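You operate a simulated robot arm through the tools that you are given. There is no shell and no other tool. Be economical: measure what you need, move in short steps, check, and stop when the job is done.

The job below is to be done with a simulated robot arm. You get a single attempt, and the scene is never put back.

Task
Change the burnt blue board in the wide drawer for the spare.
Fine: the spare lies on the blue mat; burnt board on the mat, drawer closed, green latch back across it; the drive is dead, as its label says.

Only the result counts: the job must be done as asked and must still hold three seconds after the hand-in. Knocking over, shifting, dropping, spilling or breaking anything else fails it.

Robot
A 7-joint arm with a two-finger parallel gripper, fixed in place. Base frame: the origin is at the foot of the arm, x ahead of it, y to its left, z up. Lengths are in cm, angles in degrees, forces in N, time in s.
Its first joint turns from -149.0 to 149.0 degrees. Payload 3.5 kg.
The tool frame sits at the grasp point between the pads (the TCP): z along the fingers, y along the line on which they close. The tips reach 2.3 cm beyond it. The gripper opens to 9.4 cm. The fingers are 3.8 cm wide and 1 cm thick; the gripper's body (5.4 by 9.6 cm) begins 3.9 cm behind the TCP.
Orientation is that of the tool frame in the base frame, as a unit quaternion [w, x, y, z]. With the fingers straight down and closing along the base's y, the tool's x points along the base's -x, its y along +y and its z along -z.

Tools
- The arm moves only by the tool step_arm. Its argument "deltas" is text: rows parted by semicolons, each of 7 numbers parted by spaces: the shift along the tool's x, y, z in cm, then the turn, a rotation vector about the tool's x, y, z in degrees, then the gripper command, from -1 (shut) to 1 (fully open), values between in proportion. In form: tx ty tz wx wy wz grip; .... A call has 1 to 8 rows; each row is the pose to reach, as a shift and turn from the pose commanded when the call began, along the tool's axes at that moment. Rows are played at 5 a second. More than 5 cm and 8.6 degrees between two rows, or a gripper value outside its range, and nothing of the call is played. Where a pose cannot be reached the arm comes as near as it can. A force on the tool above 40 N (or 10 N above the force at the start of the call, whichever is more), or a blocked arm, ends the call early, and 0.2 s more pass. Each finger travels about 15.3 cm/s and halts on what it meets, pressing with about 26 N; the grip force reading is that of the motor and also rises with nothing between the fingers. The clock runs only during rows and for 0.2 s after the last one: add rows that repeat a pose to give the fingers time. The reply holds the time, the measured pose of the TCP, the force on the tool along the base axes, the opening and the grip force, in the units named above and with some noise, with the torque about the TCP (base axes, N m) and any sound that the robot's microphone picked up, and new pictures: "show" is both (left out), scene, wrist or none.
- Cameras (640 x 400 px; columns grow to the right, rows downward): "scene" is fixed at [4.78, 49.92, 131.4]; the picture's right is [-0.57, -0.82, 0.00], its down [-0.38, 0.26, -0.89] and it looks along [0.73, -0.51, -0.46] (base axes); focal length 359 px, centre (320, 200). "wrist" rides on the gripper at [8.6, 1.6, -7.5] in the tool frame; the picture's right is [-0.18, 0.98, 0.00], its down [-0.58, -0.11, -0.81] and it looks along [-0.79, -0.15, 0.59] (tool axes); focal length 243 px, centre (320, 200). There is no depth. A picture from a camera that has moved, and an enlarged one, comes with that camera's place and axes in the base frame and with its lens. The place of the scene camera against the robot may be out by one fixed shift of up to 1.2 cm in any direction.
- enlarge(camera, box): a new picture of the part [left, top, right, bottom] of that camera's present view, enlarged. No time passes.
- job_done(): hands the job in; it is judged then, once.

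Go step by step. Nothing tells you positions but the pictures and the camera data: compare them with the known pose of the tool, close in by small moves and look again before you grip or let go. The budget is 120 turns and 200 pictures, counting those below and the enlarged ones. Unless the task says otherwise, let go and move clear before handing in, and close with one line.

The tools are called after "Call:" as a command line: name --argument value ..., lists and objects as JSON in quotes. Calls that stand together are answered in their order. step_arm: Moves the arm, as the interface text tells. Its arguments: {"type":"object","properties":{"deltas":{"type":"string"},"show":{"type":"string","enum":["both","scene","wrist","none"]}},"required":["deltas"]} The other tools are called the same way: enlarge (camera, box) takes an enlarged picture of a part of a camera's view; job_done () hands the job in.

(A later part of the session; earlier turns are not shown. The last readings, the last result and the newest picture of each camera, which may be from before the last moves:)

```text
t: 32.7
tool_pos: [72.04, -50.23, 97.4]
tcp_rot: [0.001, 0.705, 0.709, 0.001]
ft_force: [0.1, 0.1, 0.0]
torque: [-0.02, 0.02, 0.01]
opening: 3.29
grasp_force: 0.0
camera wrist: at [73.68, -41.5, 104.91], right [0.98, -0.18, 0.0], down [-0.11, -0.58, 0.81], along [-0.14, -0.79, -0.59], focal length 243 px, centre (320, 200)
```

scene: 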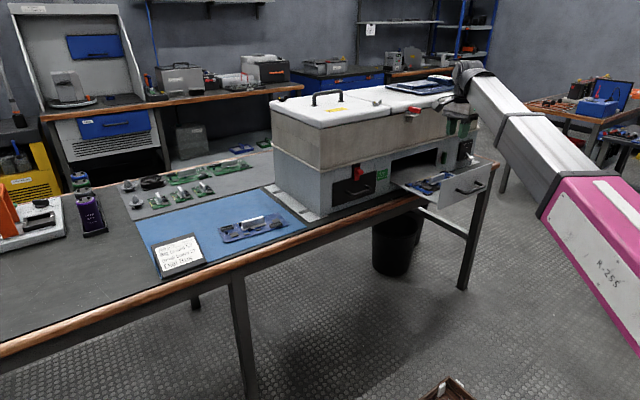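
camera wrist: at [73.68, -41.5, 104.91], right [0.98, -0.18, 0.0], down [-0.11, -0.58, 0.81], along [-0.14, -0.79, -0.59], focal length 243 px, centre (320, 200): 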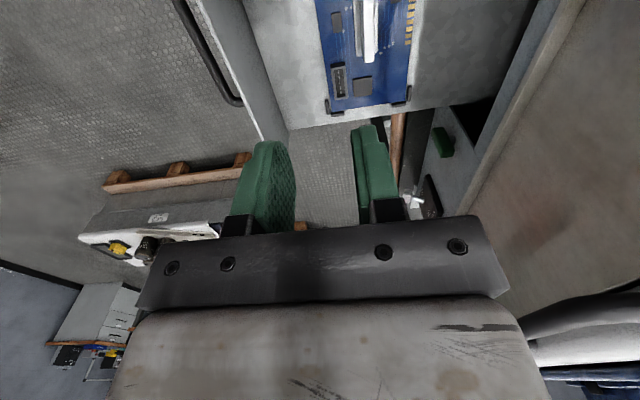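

The tool now points down over the drawer. I'll slide towards +y so the wrist camera sees the whole burnt board.

Call:
step_arm --deltas "4 0 0 0 0 0 0.2; 8 0 0 0 0 0 0.2; 12 0 0 0 0 0 0.2; 16 0 0 0 0 0 0.2; 16 0 0 0 0 0 0.2" --show "wrist"

Call:
enlarge --camera "wrist" --box '[250, 20, 490, 170]'

```text
t: 33.9
tool_pos: [71.99, -34.06, 97.35]
tcp_rot: [0.002, 0.705, 0.709, 0.002]
ft_force: [0.4, 0.3, 0.5]
torque: [0.03, -0.01, 0.0]
opening: 5.67
grasp_force: 0.0
camera wrist: at [73.53, -25.35, 104.88], right [0.98, -0.18, 0.01], down [-0.11, -0.58, 0.81], along [-0.14, -0.79, -0.59], focal length 243 px, centre (320, 200)
```

wrist: 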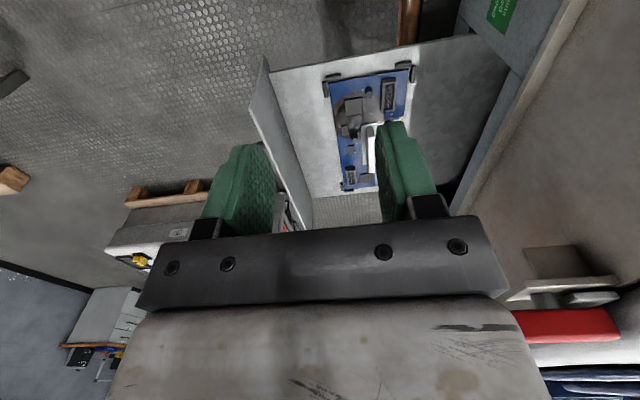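

```text
2.67 times, centred on (370, 95) of wrist
camera zoom: at [73.53, -25.35, 104.88], right [0.98, -0.18, 0.01], down [-0.11, -0.58, 0.81], along [-0.14, -0.79, -0.59], focal length 647 px, centre (187, 480)
```

zoom: 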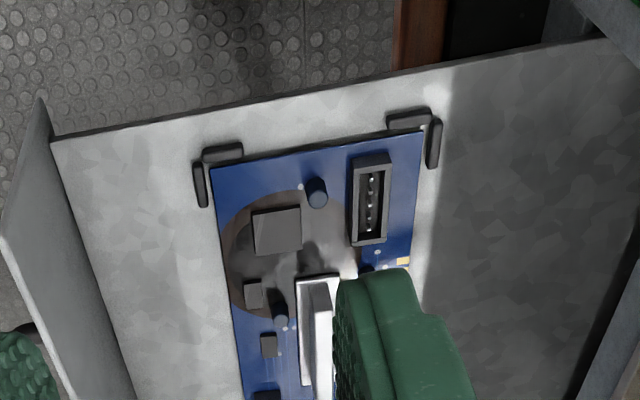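

The spare's layout matches the burnt board's orientation (end connector to the left-rear, gold mark at the rear). Now I'll position near the heatsink at about (76.4, -49.7) and look closer.

Call:
step_arm --deltas "-1.6 1.1 1.5 0 0 0 0.2; -3.2 2.2 3 0 0 0 0.2; -5 3.4 5 0 0 0 0.2; -7 4.4 7 0 0 0 0.2; -7 4.4 8 0 0 0 0.2; -7 4.4 8 0 0 0 0.2" --show "wrist"

Call:
enlarge --camera "wrist" --box '[220, 0, 460, 150]'

```text
t: 35.3
tool_pos: [76.59, -41.07, 89.36]
tcp_rot: [0.002, 0.704, 0.71, 0.002]
ft_force: [-0.6, 0.3, 0.7]
torque: [-0.03, 0.02, -0.02]
opening: 5.64
grasp_force: 0.0
camera wrist: at [78.13, -32.38, 96.86], right [0.98, -0.18, 0.01], down [-0.11, -0.58, 0.81], along [-0.14, -0.79, -0.59], focal length 243 px, centre (320, 200)
```

wrist: 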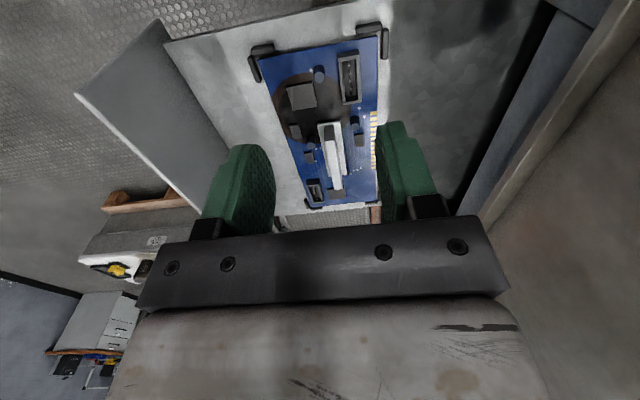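

```text
2.67 times, centred on (340, 75) of wrist
camera zoom: at [78.13, -32.38, 96.86], right [0.98, -0.18, 0.01], down [-0.11, -0.58, 0.81], along [-0.14, -0.79, -0.59], focal length 647 px, centre (267, 533)
```

zoom: 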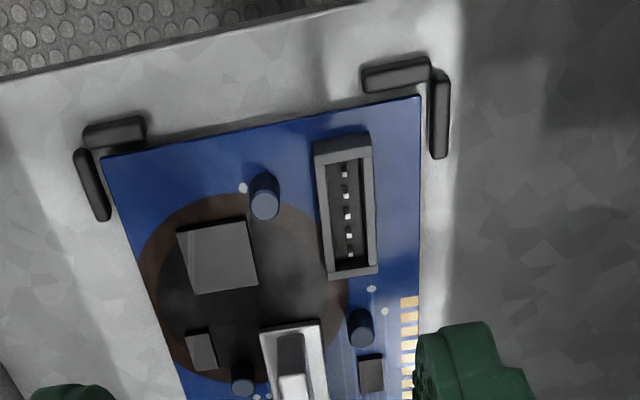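

Board spans about x 71.8–81.1, y -40.3 to -61; heatsink centre about (76.4, -50.4). I'll move over it and lower partway.

Call:
step_arm --deltas "-3 0 0 0 0 0 0.05; -6 -0.2 0 0 0 0 0.05; -9.3 -0.2 0 0 0 0 0.05; -9.3 -0.2 3 0 0 0 0.05; -9.3 -0.2 5.5 0 0 0 0.05; -9.3 -0.2 5.5 0 0 0 0.05"

Call:
enlarge --camera "wrist" --box '[200, 40, 450, 196]'

Call:
enlarge --camera "scene" --box '[390, 120, 490, 190]'

```text
t: 36.7
tool_pos: [76.5, -50.48, 84.0]
tcp_rot: [0.001, 0.705, 0.71, 0.002]
ft_force: [0.3, 0.8, 1.1]
torque: [0.02, -0.05, 0.03]
opening: 4.95
grasp_force: 0.1
camera wrist: at [78.04, -41.81, 91.35], right [0.98, -0.18, 0.01], down [-0.11, -0.58, 0.81], along [-0.14, -0.79, -0.59], focal length 243 px, centre (320, 200)
```

scene: 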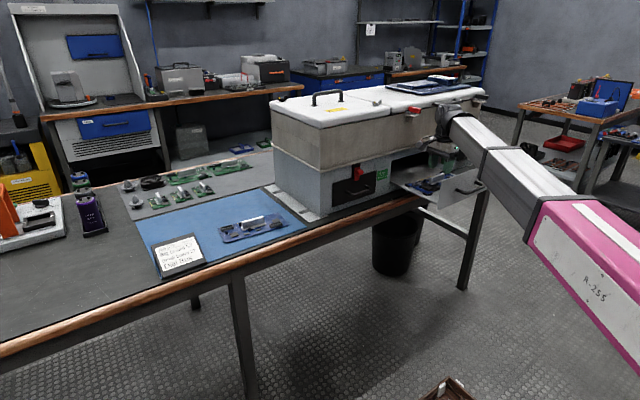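
wrist: 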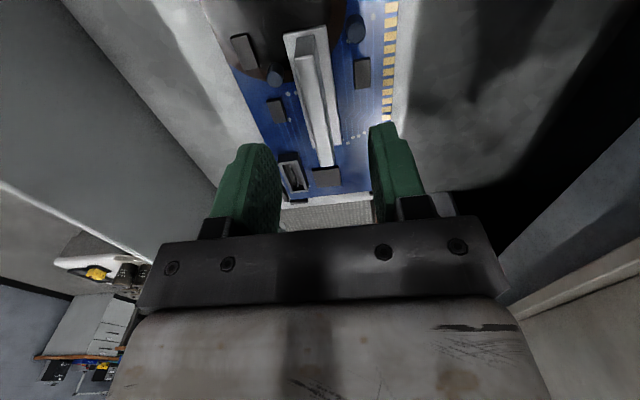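

```text
2.56 times, centred on (325, 118) of wrist
camera zoom: at [78.04, -41.81, 91.35], right [0.98, -0.18, 0.01], down [-0.11, -0.58, 0.81], along [-0.14, -0.79, -0.59], focal length 621 px, centre (307, 410)
```

zoom: 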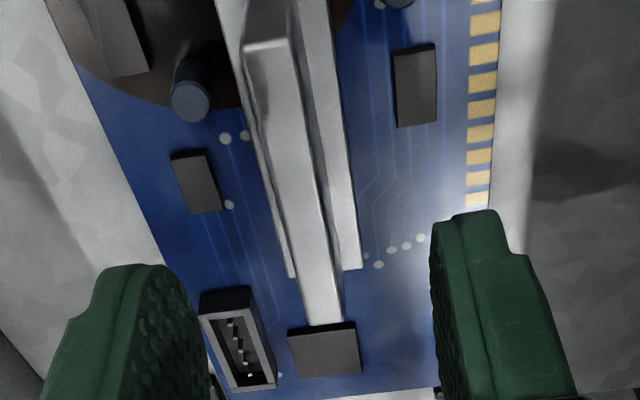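

```text
5.71 times, centred on (440, 155) of scene
camera zoom: at [4.78, 49.92, 131.4], right [-0.57, -0.82, 0.0], down [-0.38, 0.26, -0.89], along [0.73, -0.51, -0.46], focal length 2050 px, centre (-366, 457)
```

zoom: 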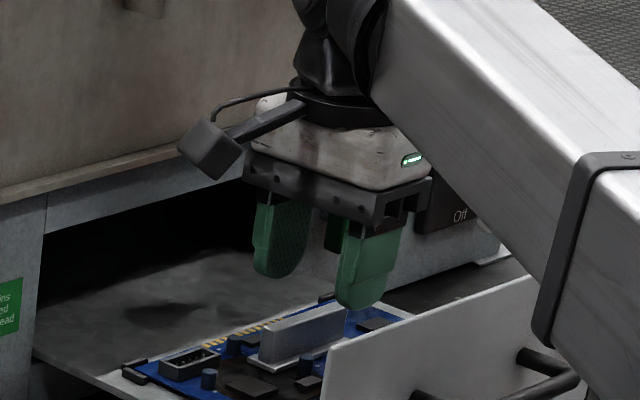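

Aligned: heatsink top at z≈79.4, centred under the tool. Lowering so the tips sit about 2 cm down its sides.

Call:
step_arm --deltas "0.1 -0.1 1.5 0 0 0 0.05; 0.1 -0.1 3 0 0 0 0.05; 0.1 -0.1 4.2 0 0 0 0.05; 0.1 -0.1 4.2 0 0 0 0.05" --show "both"

Call:
enlarge --camera "wrist" --box '[200, 40, 450, 196]'

```text
t: 37.7
tool_pos: [76.39, -50.37, 79.74]
tcp_rot: [0.002, 0.705, 0.71, 0.002]
ft_force: [0.8, 0.1, 11.9]
torque: [-0.01, 0.27, 0.01]
opening: 4.93
grasp_force: 0.0
camera wrist: at [77.87, -41.68, 87.27], right [0.98, -0.18, 0.01], down [-0.11, -0.58, 0.81], along [-0.14, -0.79, -0.59], focal length 243 px, centre (320, 200)
```

scene: 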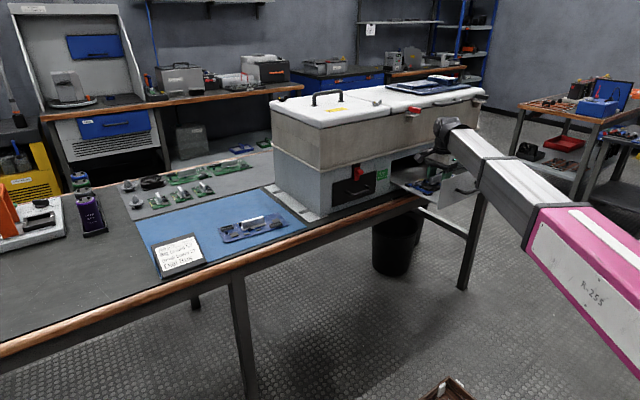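
wrist: 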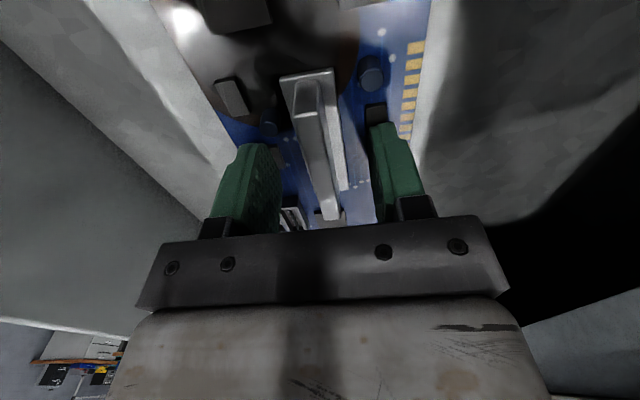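

```text
2.56 times, centred on (325, 118) of wrist
camera zoom: at [77.87, -41.68, 87.27], right [0.98, -0.18, 0.01], down [-0.11, -0.58, 0.81], along [-0.14, -0.79, -0.59], focal length 621 px, centre (307, 410)
```

zoom: 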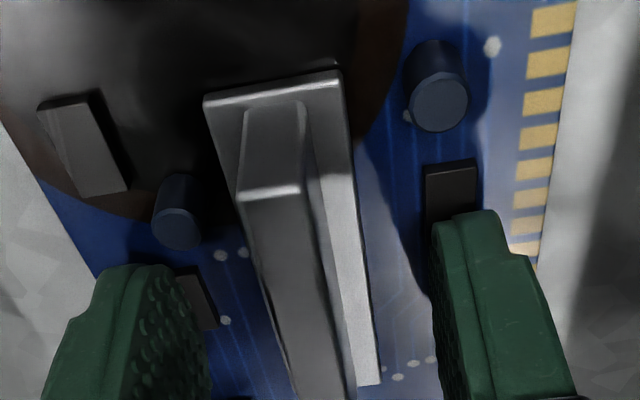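

A fingertip touches a chip (12 N up), so I'll rise 0.5 cm and then close gently on the heatsink.

Call:
step_arm --deltas "0 0 -0.5 0 0 0 0.05; 0 0 -0.5 0 0 0 0.05; 0 0 -0.5 0 0 0 -0.4; 0 0 -0.5 0 0 0 -0.8; 0 0 -0.5 0 0 0 -0.9; 0 0 -0.5 0 0 0 -0.9" --show "wrist"

```text
t: 39.1
tool_pos: [76.32, -50.53, 80.23]
tcp_rot: [0.002, 0.705, 0.709, 0.002]
ft_force: [0.4, 1.1, 1.4]
torque: [0.05, 0.15, -0.11]
opening: 0.97
grasp_force: 25.9
camera wrist: at [77.89, -41.69, 87.75], right [0.98, -0.18, 0.01], down [-0.11, -0.58, 0.81], along [-0.14, -0.79, -0.59], focal length 243 px, centre (320, 200)
```

wrist: 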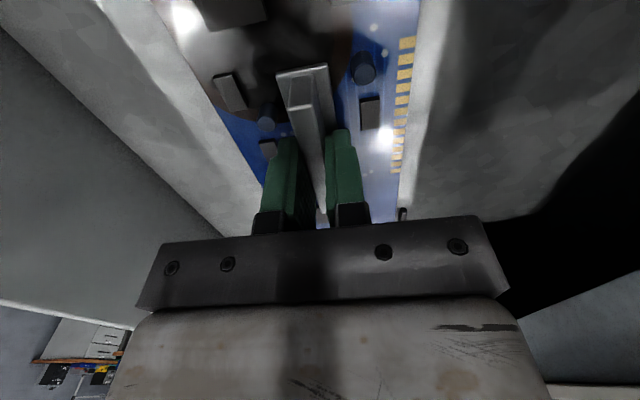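

Gripped; I note the seated pose (76.3, -50.5, 80.2) for the spare. Lifting gently.

Call:
step_arm --deltas "0 0 0 0 0 0 -1; 0 0 -0.5 0 0 0 -1; 0 0 -1.2 0 0 0 -1; 0 0 -2 0 0 0 -1; 0 0 -3 0 0 0 -1; 0 0 -4.5 0 0 0 -1; 0 0 -6 0 0 0 -1; 0 0 -6 0 0 0 -1"

```text
t: 40.9
tool_pos: [76.24, -50.41, 86.27]
tcp_rot: [0.002, 0.705, 0.71, 0.002]
ft_force: [-0.3, -0.6, 0.7]
torque: [0.02, 0.01, 0.03]
opening: 0.01
grasp_force: 25.8
camera wrist: at [77.89, -41.66, 93.75], right [0.98, -0.18, 0.01], down [-0.11, -0.58, 0.81], along [-0.14, -0.79, -0.59], focal length 243 px, centre (320, 200)
```

scene: 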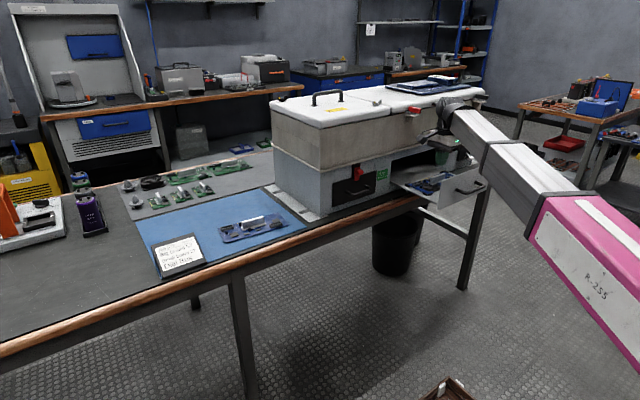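
wrist: 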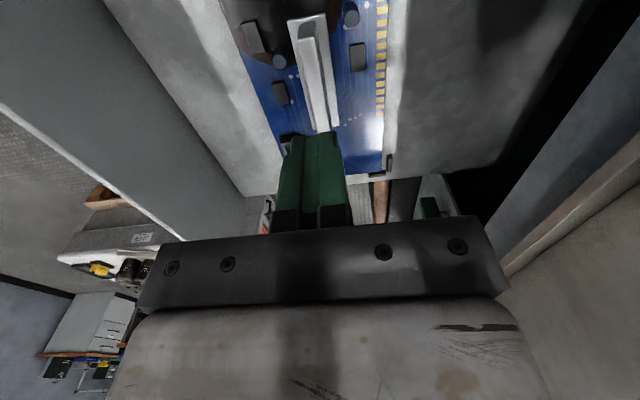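

The fingers slipped off the heatsink; the board seems still seated. I'll open narrowly and go down again, deeper this time.

Call:
step_arm --deltas "0 0 0 0 0 0 -0.4; 0 0 0 0 0 0 -0.4; 0 0 2 0 0 0 -0.4; 0 0 4 0 0 0 -0.4; 0 0.05 5.6 0 0 0 -0.4; 0 0.05 6.2 0 0 0 -0.4; 0 0.05 6.5 0 0 0 -0.4; 0 0.05 6.5 0 0 0 -0.4" --show "wrist"

Call:
enlarge --camera "wrist" --box '[200, 40, 450, 196]'

Call:
enlarge --camera "scene" --box '[390, 140, 490, 210]'

```text
t: 42.7
tool_pos: [76.42, -50.49, 79.84]
tcp_rot: [0.001, 0.705, 0.71, 0.003]
ft_force: [-0.3, -1.3, 5.3]
torque: [-0.03, 0.11, 0.04]
opening: 2.8
grasp_force: 0.1
camera wrist: at [77.94, -41.7, 87.27], right [0.98, -0.18, 0.01], down [-0.11, -0.58, 0.81], along [-0.14, -0.79, -0.59], focal length 243 px, centre (320, 200)
```

wrist: 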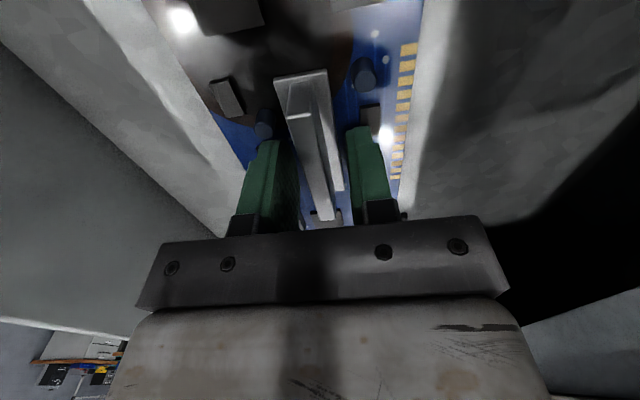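

```text
2.56 times, centred on (325, 118) of wrist
camera zoom: at [77.94, -41.7, 87.27], right [0.98, -0.18, 0.01], down [-0.11, -0.58, 0.81], along [-0.14, -0.79, -0.59], focal length 621 px, centre (307, 410)
```

zoom: 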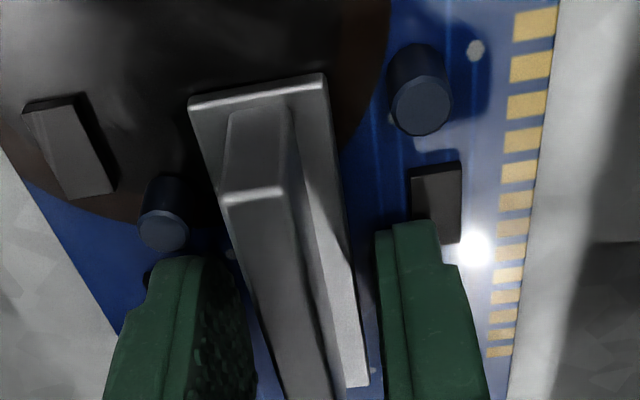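

```text
5.71 times, centred on (440, 175) of scene
camera zoom: at [4.78, 49.92, 131.4], right [-0.57, -0.82, 0.0], down [-0.38, 0.26, -0.89], along [0.73, -0.51, -0.46], focal length 2050 px, centre (-366, 343)
```

zoom: 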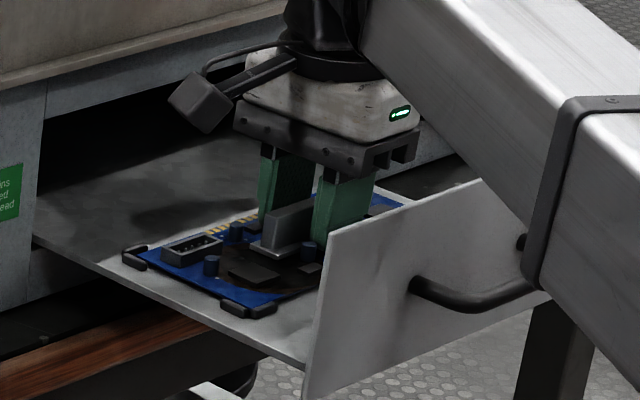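

Call:
step_arm --deltas "0 0 -0.1 0 0 0 -0.4; 0 0 -0.1 0 0 0 -0.8; 0 0 -0.1 0 0 0 -1; 0 0 -0.1 0 0 0 -1; 0 0 -0.1 0 0 0 -1; 0 0 -0.1 0 0 0 -1" --show "wrist"

```text
t: 44.1
tool_pos: [76.32, -50.41, 79.82]
tcp_rot: [0.001, 0.704, 0.71, 0.001]
ft_force: [0.8, 0.1, -0.1]
torque: [0.13, 0.04, -0.05]
opening: 0.98
grasp_force: 26.0
camera wrist: at [77.94, -41.68, 87.34], right [0.98, -0.18, 0.01], down [-0.11, -0.58, 0.81], along [-0.14, -0.79, -0.59], focal length 243 px, centre (320, 200)
```

wrist: 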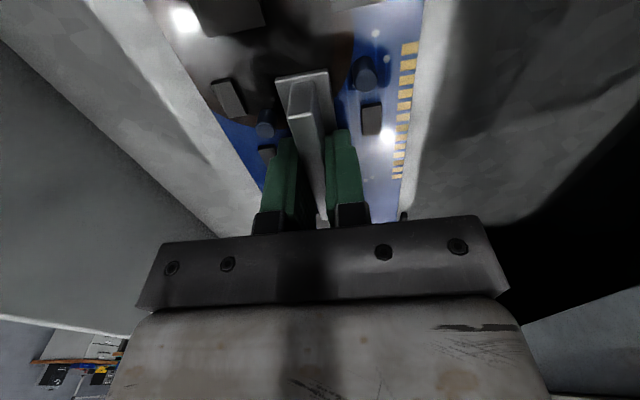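

Call:
step_arm --deltas "0 0 -0.2 0 0 0 -1; 0 0 -0.4 0 0 0 -1; 0 0 -0.4 0 0 0 -1" --show "wrist"

```text
t: 44.9
tool_pos: [76.35, -50.4, 80.38]
tcp_rot: [0.003, 0.704, 0.71, 0.001]
ft_force: [-0.3, -0.2, -1.5]
torque: [-0.04, 0.01, 0.01]
opening: 0.98
grasp_force: 26.3
camera wrist: at [77.94, -41.68, 87.75], right [0.98, -0.18, 0.01], down [-0.11, -0.58, 0.81], along [-0.14, -0.79, -0.59], focal length 243 px, centre (320, 200)
```

wrist: 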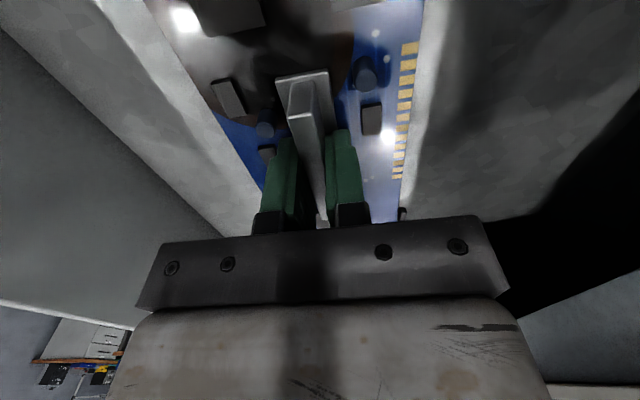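

The board lifts with the gripper this time, weighing about 1.5 N. Continuing up in small steps.

Call:
step_arm --deltas "0 0 -0.4 0 0 0 -1; 0 0 -0.8 0 0 0 -1; 0 0 -1.4 0 0 0 -1; 0 0 -2 0 0 0 -1; 0 0 -2.7 0 0 0 -1; 0 0 -3.4 0 0 0 -1"

```text
t: 46.3
tool_pos: [76.3, -50.52, 83.72]
tcp_rot: [0.002, 0.705, 0.709, 0.002]
ft_force: [0.7, 0.0, -1.2]
torque: [0.0, 0.03, -0.02]
opening: 0.97
grasp_force: 25.8
camera wrist: at [77.91, -41.7, 91.16], right [0.98, -0.18, 0.01], down [-0.11, -0.58, 0.81], along [-0.14, -0.79, -0.59], focal length 243 px, centre (320, 200)
```

scene: 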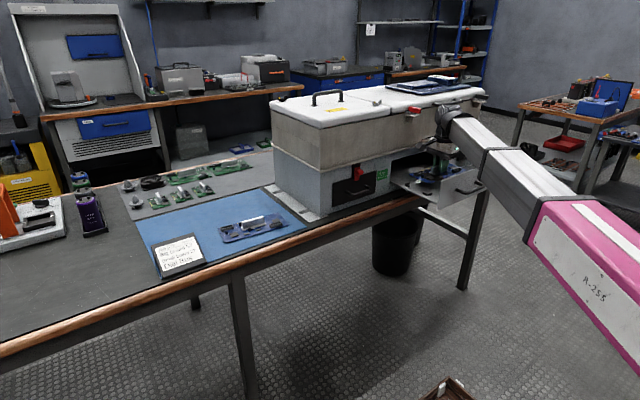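
wrist: 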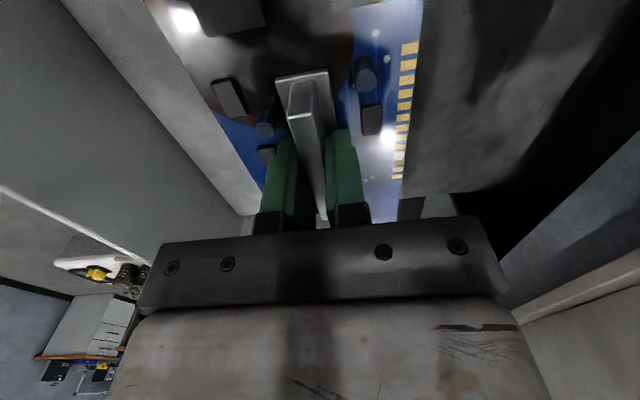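

The burnt board is held. I'll raise it clear, move across in front of the box and look at the mat for free, reachable space.

Call:
step_arm --deltas "0 0 -3 0 0 0 -1; 0 -1 -6 0 0 0 -1; 0 -2 -9 0 0 0 -1; 0 -4 -11 0 0 0 -1; 3.5 -5 -12 0 0 0 -1; 8 -5 -12 0 0 0 -1; 12.5 -5 -12 0 0 0 -1; 17 -5 -12 0 0 0 -1" --show "none"

Call:
step_arm --deltas "4.5 0 0 0 0 0 -1; 9 0 0 0 0 0 -1; 13.5 0 0 0 0 0 -1; 18 0 0 0 0 0 -1; 22.5 0 0 0 0 0 -1; 27 0 0 0 0 0 -1; 31.5 0 0 0 0 0 -1; 31.5 0 0 0 0 0 -1"

```text
t: 48.1
tool_pos: [71.07, -33.53, 95.71]
tcp_rot: [0.002, 0.704, 0.71, 0.002]
ft_force: [0.4, -0.1, -1.4]
torque: [-0.01, 0.0, -0.02]
opening: 0.96
grasp_force: 26.4
```

```text
t: 49.9
tool_pos: [71.0, -1.86, 95.5]
tcp_rot: [0.002, 0.705, 0.709, 0.001]
ft_force: [0.2, 0.0, -1.8]
torque: [0.04, 0.01, 0.01]
opening: 0.98
grasp_force: 26.3
camera wrist: at [72.53, 6.87, 102.99], right [0.98, -0.18, 0.01], down [-0.11, -0.58, 0.81], along [-0.14, -0.79, -0.59], focal length 243 px, centre (320, 200)
```

scene: 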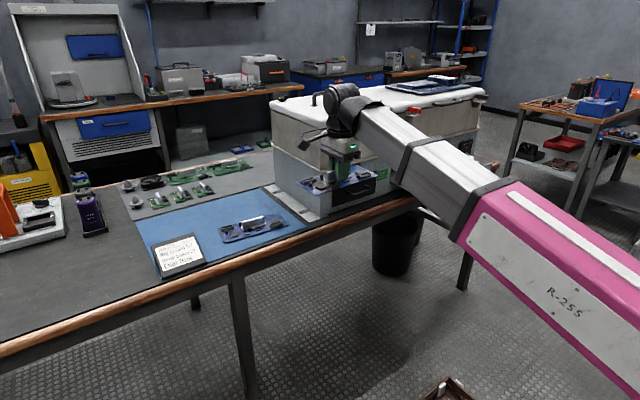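
wrist: 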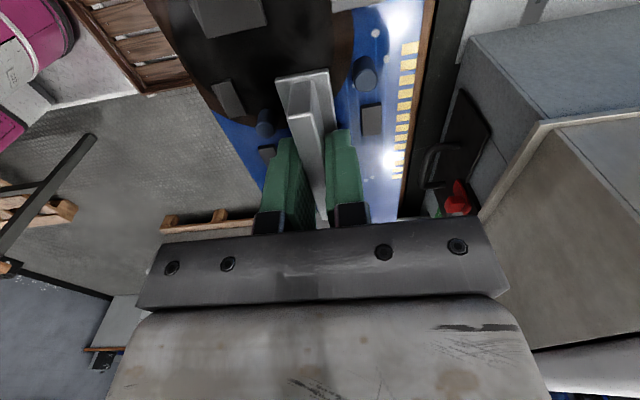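

The board blocks the view in this orientation. I'll rotate the tool -90° so the wrist camera looks ahead over the mat.

Call:
step_arm --deltas "0 0 0 0 0 -8 -1; 0 0 0 0 0 -16 -1; 0 0 0 0 0 -24 -1; 0 0 0 0 0 -32 -1; 0 0 0 0 0 -40 -1; 0 0 0 0 0 -48 -1; 0 0 0 0 0 -56 -1; 0 0 0 0 0 -64 -1" --show "none"

Call:
step_arm --deltas "0 0 0 0 0 -8 -1; 0 0 0 0 0 -16 -1; 0 0 0 0 0 -24 -1; 0 0 0 0 0 -26 -1; 0 0 0 0 0 -26 -1"

```text
t: 51.7
tool_pos: [70.93, -1.97, 95.69]
tcp_rot: [0.003, 0.22, 0.976, 0.0]
ft_force: [0.7, -0.1, -1.9]
torque: [-0.01, -0.02, -0.02]
opening: 0.98
grasp_force: 26.1
```

```text
t: 52.9
tool_pos: [70.9, -1.93, 95.63]
tcp_rot: [0.002, -0.005, 1.0, 0.0]
ft_force: [0.5, -0.1, -1.0]
torque: [-0.01, 0.0, -0.03]
opening: 0.97
grasp_force: 26.0
camera wrist: at [62.24, -0.32, 103.03], right [0.18, 0.98, 0.0], down [0.58, -0.1, 0.81], along [0.8, -0.14, -0.59], focal length 243 px, centre (320, 200)
```

scene: 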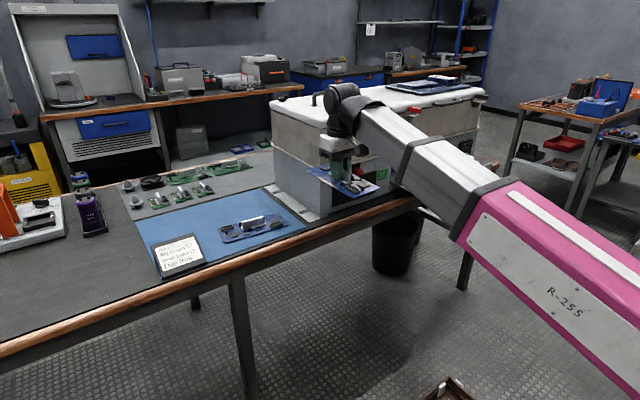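
wrist: 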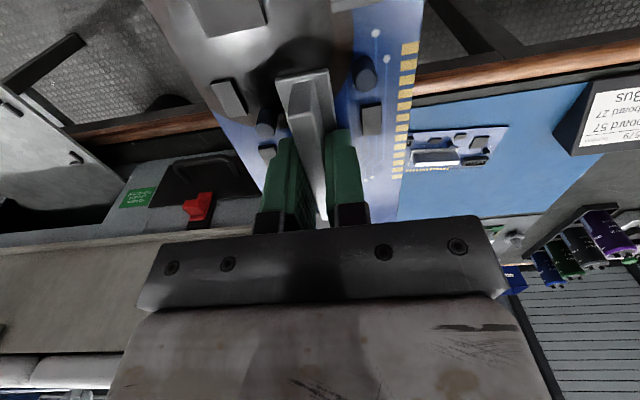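

The mat, spare and card are now visible. I'll zoom and then move sideways for a second view to fix heights.

Call:
enlarge --camera "wrist" --box '[390, 60, 640, 216]'

Call:
step_arm --deltas "0 4.5 0 0 0 0 -1; 0 9 0 0 0 0 -1; 0 13.5 0 0 0 0 -1; 0 18 0 0 0 0 -1; 0 22.5 0 0 0 0 -1; 0 27 0 0 0 0 -1; 0 27 0 0 0 0 -1" --show "wrist"

Call:
enlarge --camera "wrist" --box '[60, 60, 310, 216]'

Call:
enlarge --camera "wrist" --box '[390, 60, 640, 216]'

```text
2.56 times, centred on (515, 138) of wrist
camera zoom: at [62.24, -0.32, 103.03], right [0.18, 0.98, 0.0], down [0.58, -0.1, 0.81], along [0.8, -0.14, -0.59], focal length 621 px, centre (-179, 359)
```

zoom: 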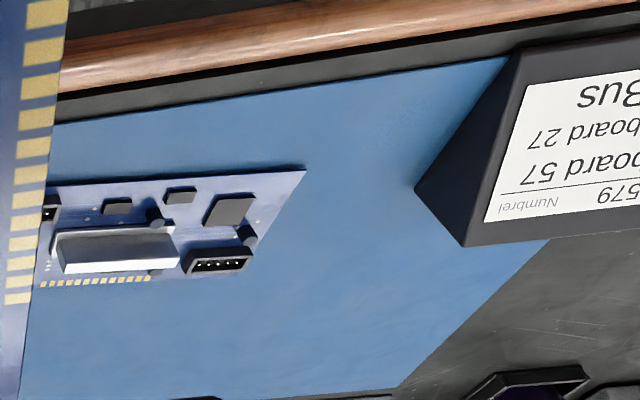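

```text
t: 54.5
tool_pos: [70.56, 25.17, 95.54]
tcp_rot: [0.002, -0.004, 1.0, 0.0]
ft_force: [-0.2, -0.8, -1.3]
torque: [-0.01, 0.0, 0.02]
opening: 0.99
grasp_force: 26.4
camera wrist: at [61.96, 26.82, 103.01], right [0.18, 0.98, 0.0], down [0.58, -0.1, 0.81], along [0.8, -0.14, -0.59], focal length 243 px, centre (320, 200)
```

wrist: 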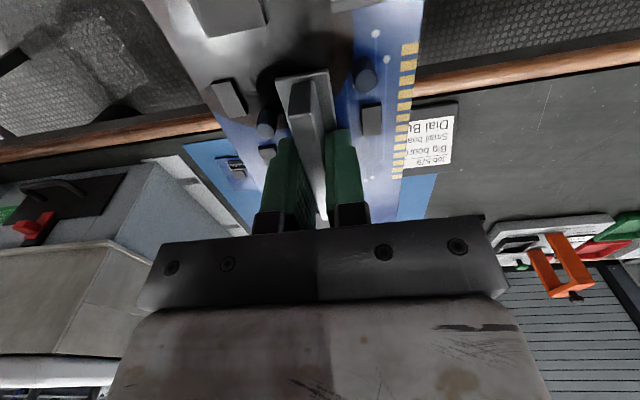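

```text
2.56 times, centred on (185, 138) of wrist
camera zoom: at [61.96, 26.82, 103.01], right [0.18, 0.98, 0.0], down [0.58, -0.1, 0.81], along [0.8, -0.14, -0.59], focal length 621 px, centre (666, 359)
```

zoom: 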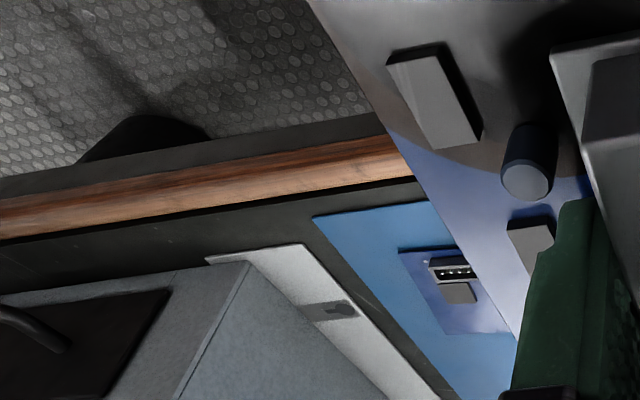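

```text
2.56 times, centred on (515, 138) of wrist
camera zoom: at [61.96, 26.82, 103.01], right [0.18, 0.98, 0.0], down [0.58, -0.1, 0.81], along [0.8, -0.14, -0.59], focal length 621 px, centre (-179, 359)
```

zoom: 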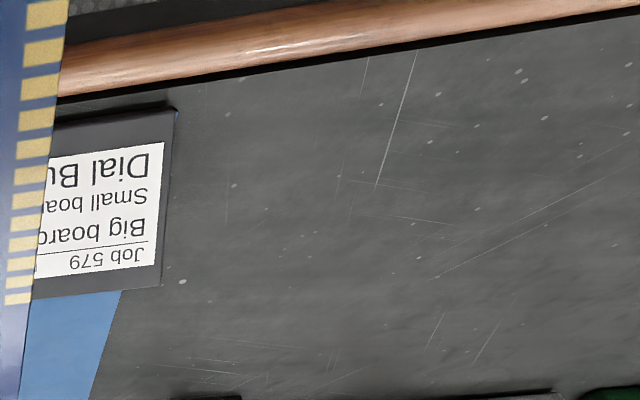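

Measured: mat top z≈72.7, x 84–118, y 0.6–42; spare centred near (93, 13) along y, and the card takes y 30–42. There is no reachable gap for a second board beside the spare. So I'll put the burnt board back in its slot for now, turn the spare to make room on the mat, then swap. First, I return along the same path.

Call:
step_arm --deltas "0 -4.5 0 0 0 0 -1; 0 -9 0 0 0 0 -1; 0 -13.5 0 0 0 0 -1; 0 -18 0 0 0 0 -1; 0 -22.5 0 0 0 0 -1; 0 -27 0 0 0 0 -1; 0 -31.5 0 0 0 0 -1; 0 -35 0 0 0 0 -1" --show "none"

Call:
step_arm --deltas "0 -2 0 0 0 8 -1; 0 -4 0 0 0 16 -1; 0 -7 0 0 0 24 -1; 0 -10 0 0 0 32 -1; 0 -13 0 0 0 40 -1; 0 -16 0 0 0 48 -1; 0 -19 0 0 0 56 -1; 0 -22 0 0 0 64 -1" --show "none"

Call:
step_arm --deltas "0 0 0 0 0 8 -1; 0 0 0 0 0 16 -1; 0 0 0 0 0 24 -1; 0 0 0 0 0 25.5 -1; 0 0 0 0 0 25.5 -1"

```text
t: 56.3
tool_pos: [70.95, -10.01, 95.5]
tcp_rot: [0.003, -0.004, 1.0, 0.0]
ft_force: [0.1, 1.1, -1.9]
torque: [0.0, -0.01, -0.02]
opening: 0.96
grasp_force: 26.0
```

```text
t: 58.1
tool_pos: [71.05, -31.85, 95.55]
tcp_rot: [0.003, 0.528, 0.85, 0.002]
ft_force: [0.4, -0.4, -3.1]
torque: [0.0, 0.03, 0.01]
opening: 0.97
grasp_force: 25.8
```

```text
t: 59.3
tool_pos: [71.14, -31.91, 95.5]
tcp_rot: [0.002, 0.702, 0.713, 0.003]
ft_force: [-0.4, -0.7, -1.4]
torque: [-0.04, -0.01, -0.01]
opening: 0.98
grasp_force: 25.8
camera wrist: at [72.6, -23.19, 103.08], right [0.99, -0.17, 0.01], down [-0.1, -0.58, 0.81], along [-0.13, -0.79, -0.59], focal length 243 px, centre (320, 200)
```

scene: 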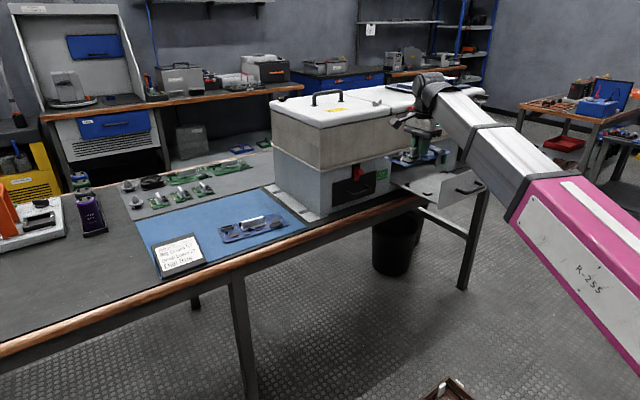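
wrist: 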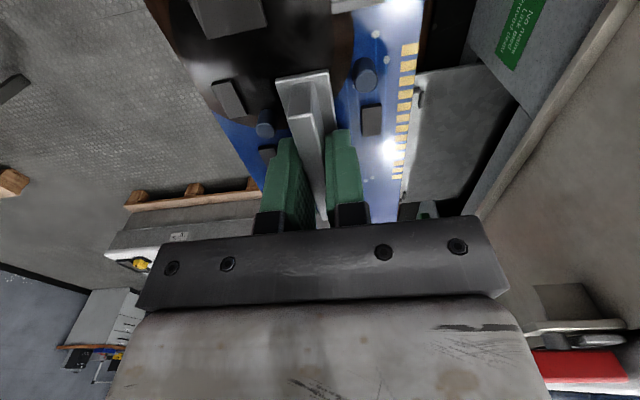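

Call:
step_arm --deltas "-4.5 1 0 0 0 0.5 -1; -9 2 0 0 0 0.5 -1; -13.5 3.5 0 0 0 0.5 -1; -18.6 4.9 0 0 0 0.5 -1; -18.6 4.9 4 0 0 0.5 -1; -18.6 4.9 8 0 0 0.5 -1; -18.6 4.9 11.5 0 0 0.5 -1; -18.6 4.9 11.5 0 0 0.5 -1"

```text
refused: row 4 steps farther than a row can; nothing moved
```

Call:
step_arm --deltas "-4.6 1.2 0 0 0 0.5 -1; -9.2 2.4 0 0 0 0.5 -1; -13.8 3.6 0 0 0 0.5 -1; -18.4 4.8 0 0 0 0.5 -1; -18.6 4.9 4 0 0 0.5 -1; -18.6 4.9 8 0 0 0.5 -1; -18.6 4.9 11 0 0 0.5 -1; -18.6 4.9 11 0 0 0.5 -1"

Call:
enlarge --camera "scene" --box '[390, 140, 490, 210]'

```text
t: 61.1
tool_pos: [76.39, -50.5, 84.59]
tcp_rot: [0.002, 0.705, 0.709, 0.002]
ft_force: [-0.6, 0.1, -1.4]
torque: [0.03, 0.02, 0.03]
opening: 0.95
grasp_force: 25.9
camera wrist: at [77.94, -41.84, 92.04], right [0.98, -0.18, 0.01], down [-0.11, -0.58, 0.81], along [-0.14, -0.79, -0.59], focal length 243 px, centre (320, 200)
```

scene: 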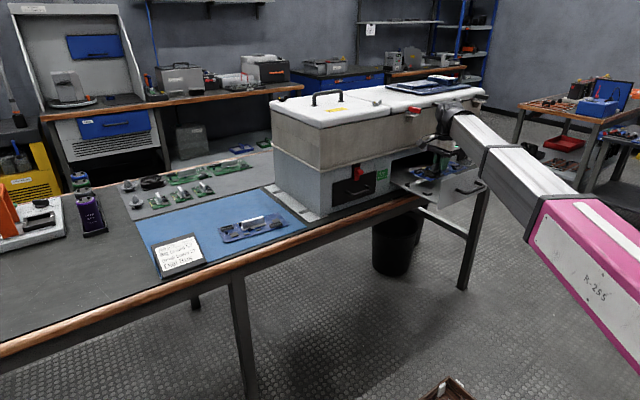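
wrist: 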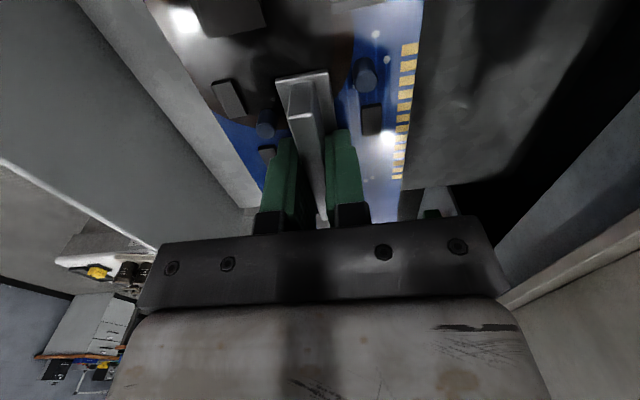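

```text
5.71 times, centred on (440, 175) of scene
camera zoom: at [4.78, 49.92, 131.4], right [-0.57, -0.82, 0.0], down [-0.38, 0.26, -0.89], along [0.73, -0.51, -0.46], focal length 2050 px, centre (-366, 343)
```

zoom: 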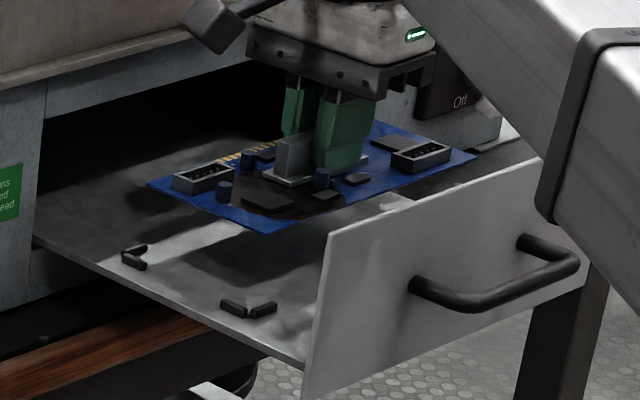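

Call:
step_arm --deltas "0 0 1.5 0 0 0 -1; 0 0 3 0 0 0 -1; 0 0 3.8 0 0 0 -1; 0 0 4.3 0 0 0 -1; 0 0 4.6 0 0 0 -1; 0 0 4.7 0 0 0 -1; 0 0 4.7 0 0 0 -1"

Call:
enlarge --camera "scene" --box '[390, 140, 490, 210]'

```text
t: 62.7
tool_pos: [76.47, -50.52, 80.02]
tcp_rot: [0.002, 0.705, 0.71, 0.002]
ft_force: [1.2, -0.1, -1.4]
torque: [0.0, 0.02, 0.01]
opening: 0.95
grasp_force: 26.0
camera wrist: at [78.02, -41.73, 87.42], right [0.98, -0.18, 0.01], down [-0.11, -0.58, 0.81], along [-0.14, -0.79, -0.59], focal length 243 px, centre (320, 200)
```

scene: 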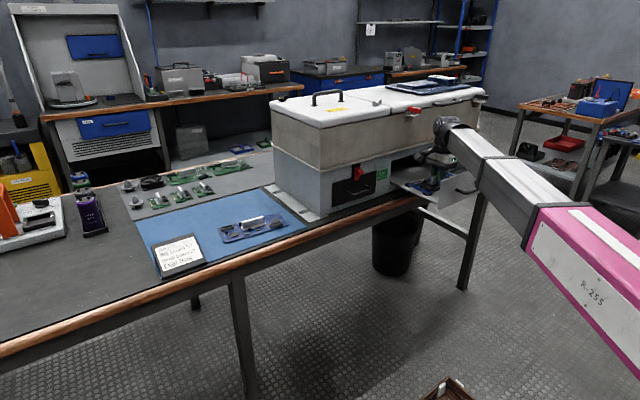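
wrist: 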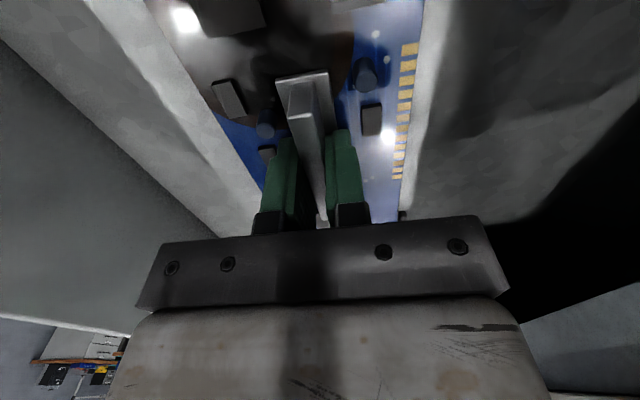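

```text
5.71 times, centred on (440, 175) of scene
camera zoom: at [4.78, 49.92, 131.4], right [-0.57, -0.82, 0.0], down [-0.38, 0.26, -0.89], along [0.73, -0.51, -0.46], focal length 2050 px, centre (-366, 343)
```

zoom: 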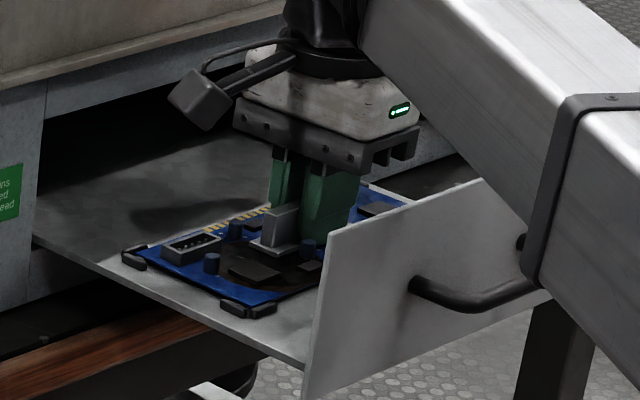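

It sits over the slot, a hair above the tray. Lowering the last bit, then releasing.

Call:
step_arm --deltas "0 0 0.1 0 0 0 -1; 0 0 0.2 0 0 0 -1; 0 0 0.3 0 0 0 -1; 0 0 0.3 0 0 0 -1" --show "none"

```text
t: 63.7
tool_pos: [76.44, -50.49, 79.86]
tcp_rot: [0.003, 0.704, 0.71, 0.001]
ft_force: [2.3, -1.4, 25.6]
torque: [0.0, 0.29, 0.04]
opening: 0.98
grasp_force: 25.4
```

Call:
step_arm --deltas "0 0 -0.15 0 0 0 -0.8; 0 0 -0.15 0 0 0 -0.6; 0 0 -0.15 0 0 0 -0.45; 0 0 -1.5 0 0 0 -0.45; 0 0 -4 0 0 0 -0.45; 0 0 -8 0 0 0 -0.45; 0 0 -12 0 0 0 -0.45; 0 0 -15 0 0 0 -0.45"

Call:
enlarge --camera "scene" --box '[390, 140, 490, 210]'

```text
t: 65.5
tool_pos: [76.35, -50.49, 94.67]
tcp_rot: [0.001, 0.705, 0.709, 0.002]
ft_force: [0.3, 0.4, -0.4]
torque: [0.04, -0.05, 0.02]
opening: 2.57
grasp_force: 0.1
camera wrist: at [77.94, -41.82, 102.12], right [0.98, -0.18, 0.01], down [-0.11, -0.58, 0.81], along [-0.14, -0.79, -0.59], focal length 243 px, centre (320, 200)
```

scene: 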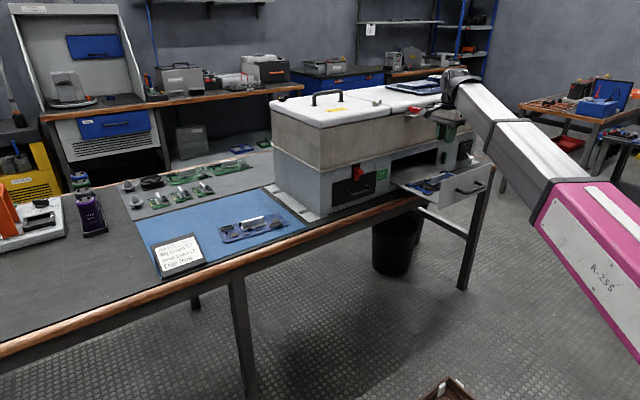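
wrist: 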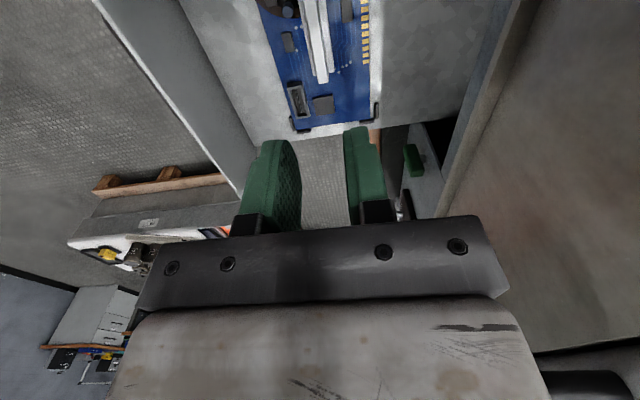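

```text
5.71 times, centred on (440, 175) of scene
camera zoom: at [4.78, 49.92, 131.4], right [-0.57, -0.82, 0.0], down [-0.38, 0.26, -0.89], along [0.73, -0.51, -0.46], focal length 2050 px, centre (-366, 343)
```

zoom: 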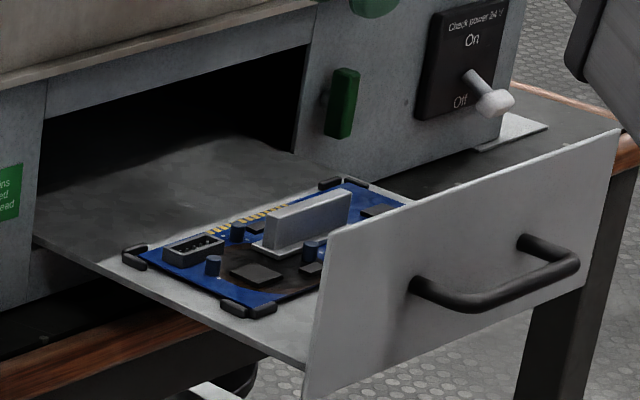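

The burnt board is properly back in its slot. Now I'll travel to the mat and look at the spare.

Call:
step_arm --deltas "4 -2.5 0 0 0 0 -0.2; 8.3 -4.5 0 0 0 0 -0.2; 13 -5 0 0 0 0 -0.2; 18 -5 0 0 0 0 -0.2; 23 -5 0 0 0 0 -0.2; 28 -5 0 0 0 0 -0.2; 33 -5 0 0 0 0 -0.2; 38 -5 0 0 0 0 -0.2" --show "none"

Call:
step_arm --deltas "5 0 0 0 0 0 -0.2; 10 0 0 0 0 0 -0.2; 15 0 0 0 0 0 -0.2; 20 0 0 0 0 0 -0.2; 25 0 0 0 0 0 -0.2; 30 0 0 0 0 0 -0.2; 35 2 0 0 0 0 -0.2; 38 5 0 0 0 0 -0.2" --show "none"

Call:
step_arm --deltas "0 4 0 0 0 3 -0.2; 0 8 0 0 0 6 -0.2; 0 12 1 0 0 6 -0.2; 0 14 3 0 0 6 -0.2; 0 14 3 0 0 6 -0.2"

```text
t: 67.3
tool_pos: [71.0, -12.54, 94.62]
tcp_rot: [0.002, 0.705, 0.709, 0.002]
ft_force: [-0.9, -0.5, 1.1]
torque: [-0.01, 0.01, 0.0]
opening: 3.78
grasp_force: 0.1
```

```text
refused: row 7 steps farther than a row can; nothing moved
```

```text
t: 68.2
tool_pos: [81.58, -12.31, 94.01]
tcp_rot: [-0.001, 0.739, 0.674, -0.001]
ft_force: [-16.2, -0.2, 8.5]
torque: [0.3, -1.83, 0.32]
opening: 3.75
grasp_force: 0.1
stopped in row 4: the force on the tool passed its limit at 75 N (the readings are from after the stop); the commanded pose is now the measured one
camera wrist: at [84.06, -3.84, 101.53], right [0.96, -0.27, 0.0], down [-0.16, -0.57, 0.81], along [-0.22, -0.78, -0.59], focal length 243 px, centre (320, 200)
```

scene: 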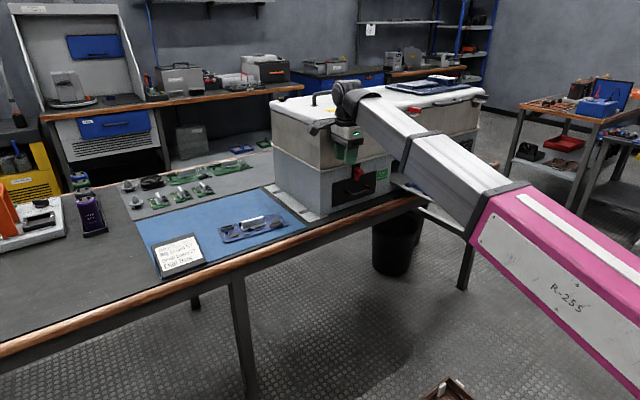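
wrist: 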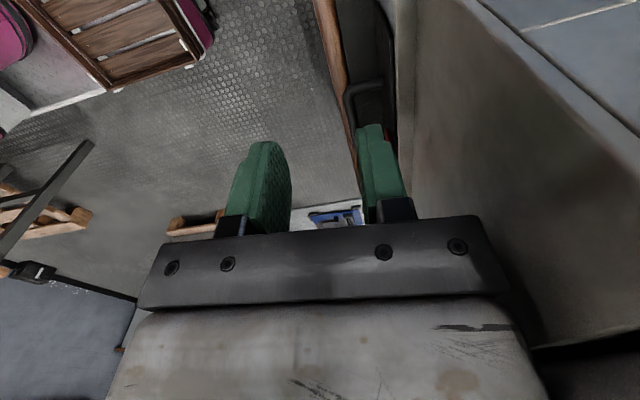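

A refused row made the next call run in the wrong place, and I touched the box front. I'll back straight off and check that nothing shifted; from now on, one dependent move at a time.

Call:
step_arm --deltas "0 -2 0 0 0 0 -0.2; 0 -5 0 0 0 0 -0.2; 0 -9 0 0 0 0 -0.2; 0 -9 0 0 0 0 -0.2"

Call:
enlarge --camera "scene" --box '[260, 60, 500, 210]'

```text
t: 69.2
tool_pos: [72.84, -11.52, 94.13]
tcp_rot: [-0.002, 0.739, 0.674, -0.001]
ft_force: [0.2, 0.5, -1.1]
torque: [-0.02, 0.01, -0.02]
opening: 3.75
grasp_force: 0.1
camera wrist: at [75.35, -3.04, 101.44], right [0.96, -0.27, 0.0], down [-0.16, -0.57, 0.81], along [-0.22, -0.78, -0.59], focal length 243 px, centre (320, 200)
```

scene: 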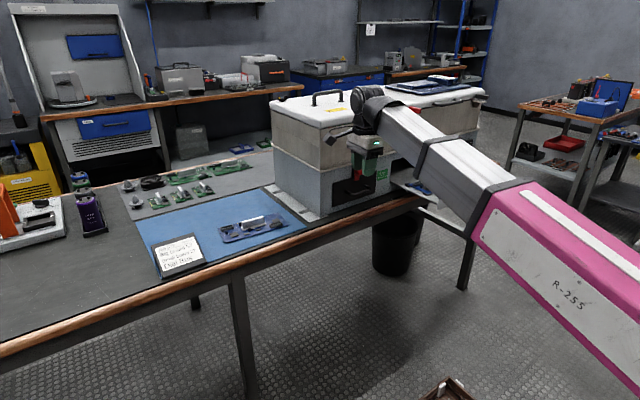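
wrist: 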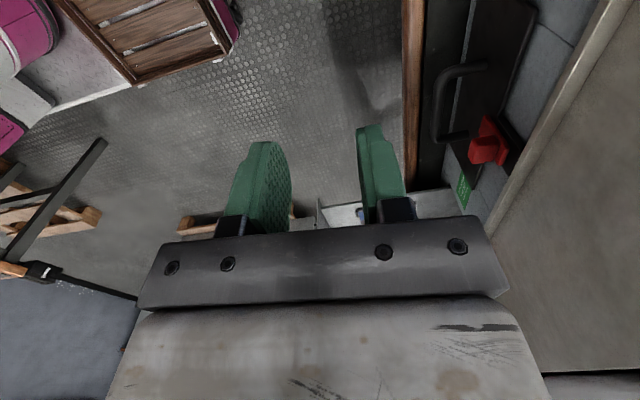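

```text
2.67 times, centred on (380, 135) of scene
camera zoom: at [4.78, 49.92, 131.4], right [-0.57, -0.82, 0.0], down [-0.38, 0.26, -0.89], along [0.73, -0.51, -0.46], focal length 956 px, centre (160, 373)
```

zoom: 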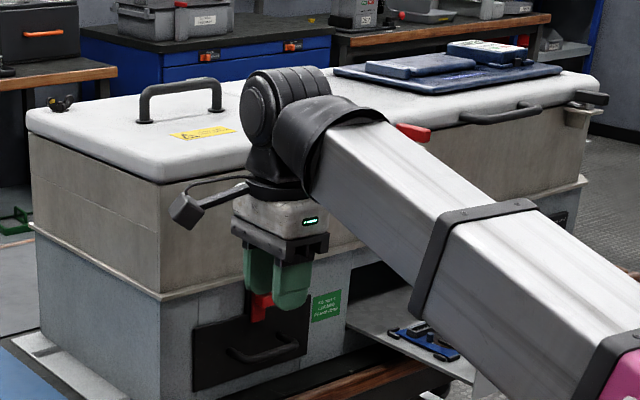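

The box is unmoved; all edges match the first picture. I'll travel along +y in front of the bench first.

Call:
step_arm --deltas "4.6 -0.43 0 0 0 0 -0.2; 9.2 -0.86 0 0 0 0 -0.2; 13.8 -1.3 0 0 0 0 -0.2; 18.4 -1.7 0 0 0 0 -0.2; 23 -2.1 0 0 0 0 -0.2; 27.6 -2.55 0 0 0 0 -0.2; 32.2 -3 0 0 0 0 -0.2; 36.8 -3.4 0 0 0 0 -0.2" --show "none"

```text
t: 71.0
tool_pos: [72.89, 25.45, 94.06]
tcp_rot: [0.0, 0.74, 0.673, -0.001]
ft_force: [0.5, 0.5, 0.3]
torque: [0.01, 0.03, 0.02]
opening: 3.76
grasp_force: 0.0
```

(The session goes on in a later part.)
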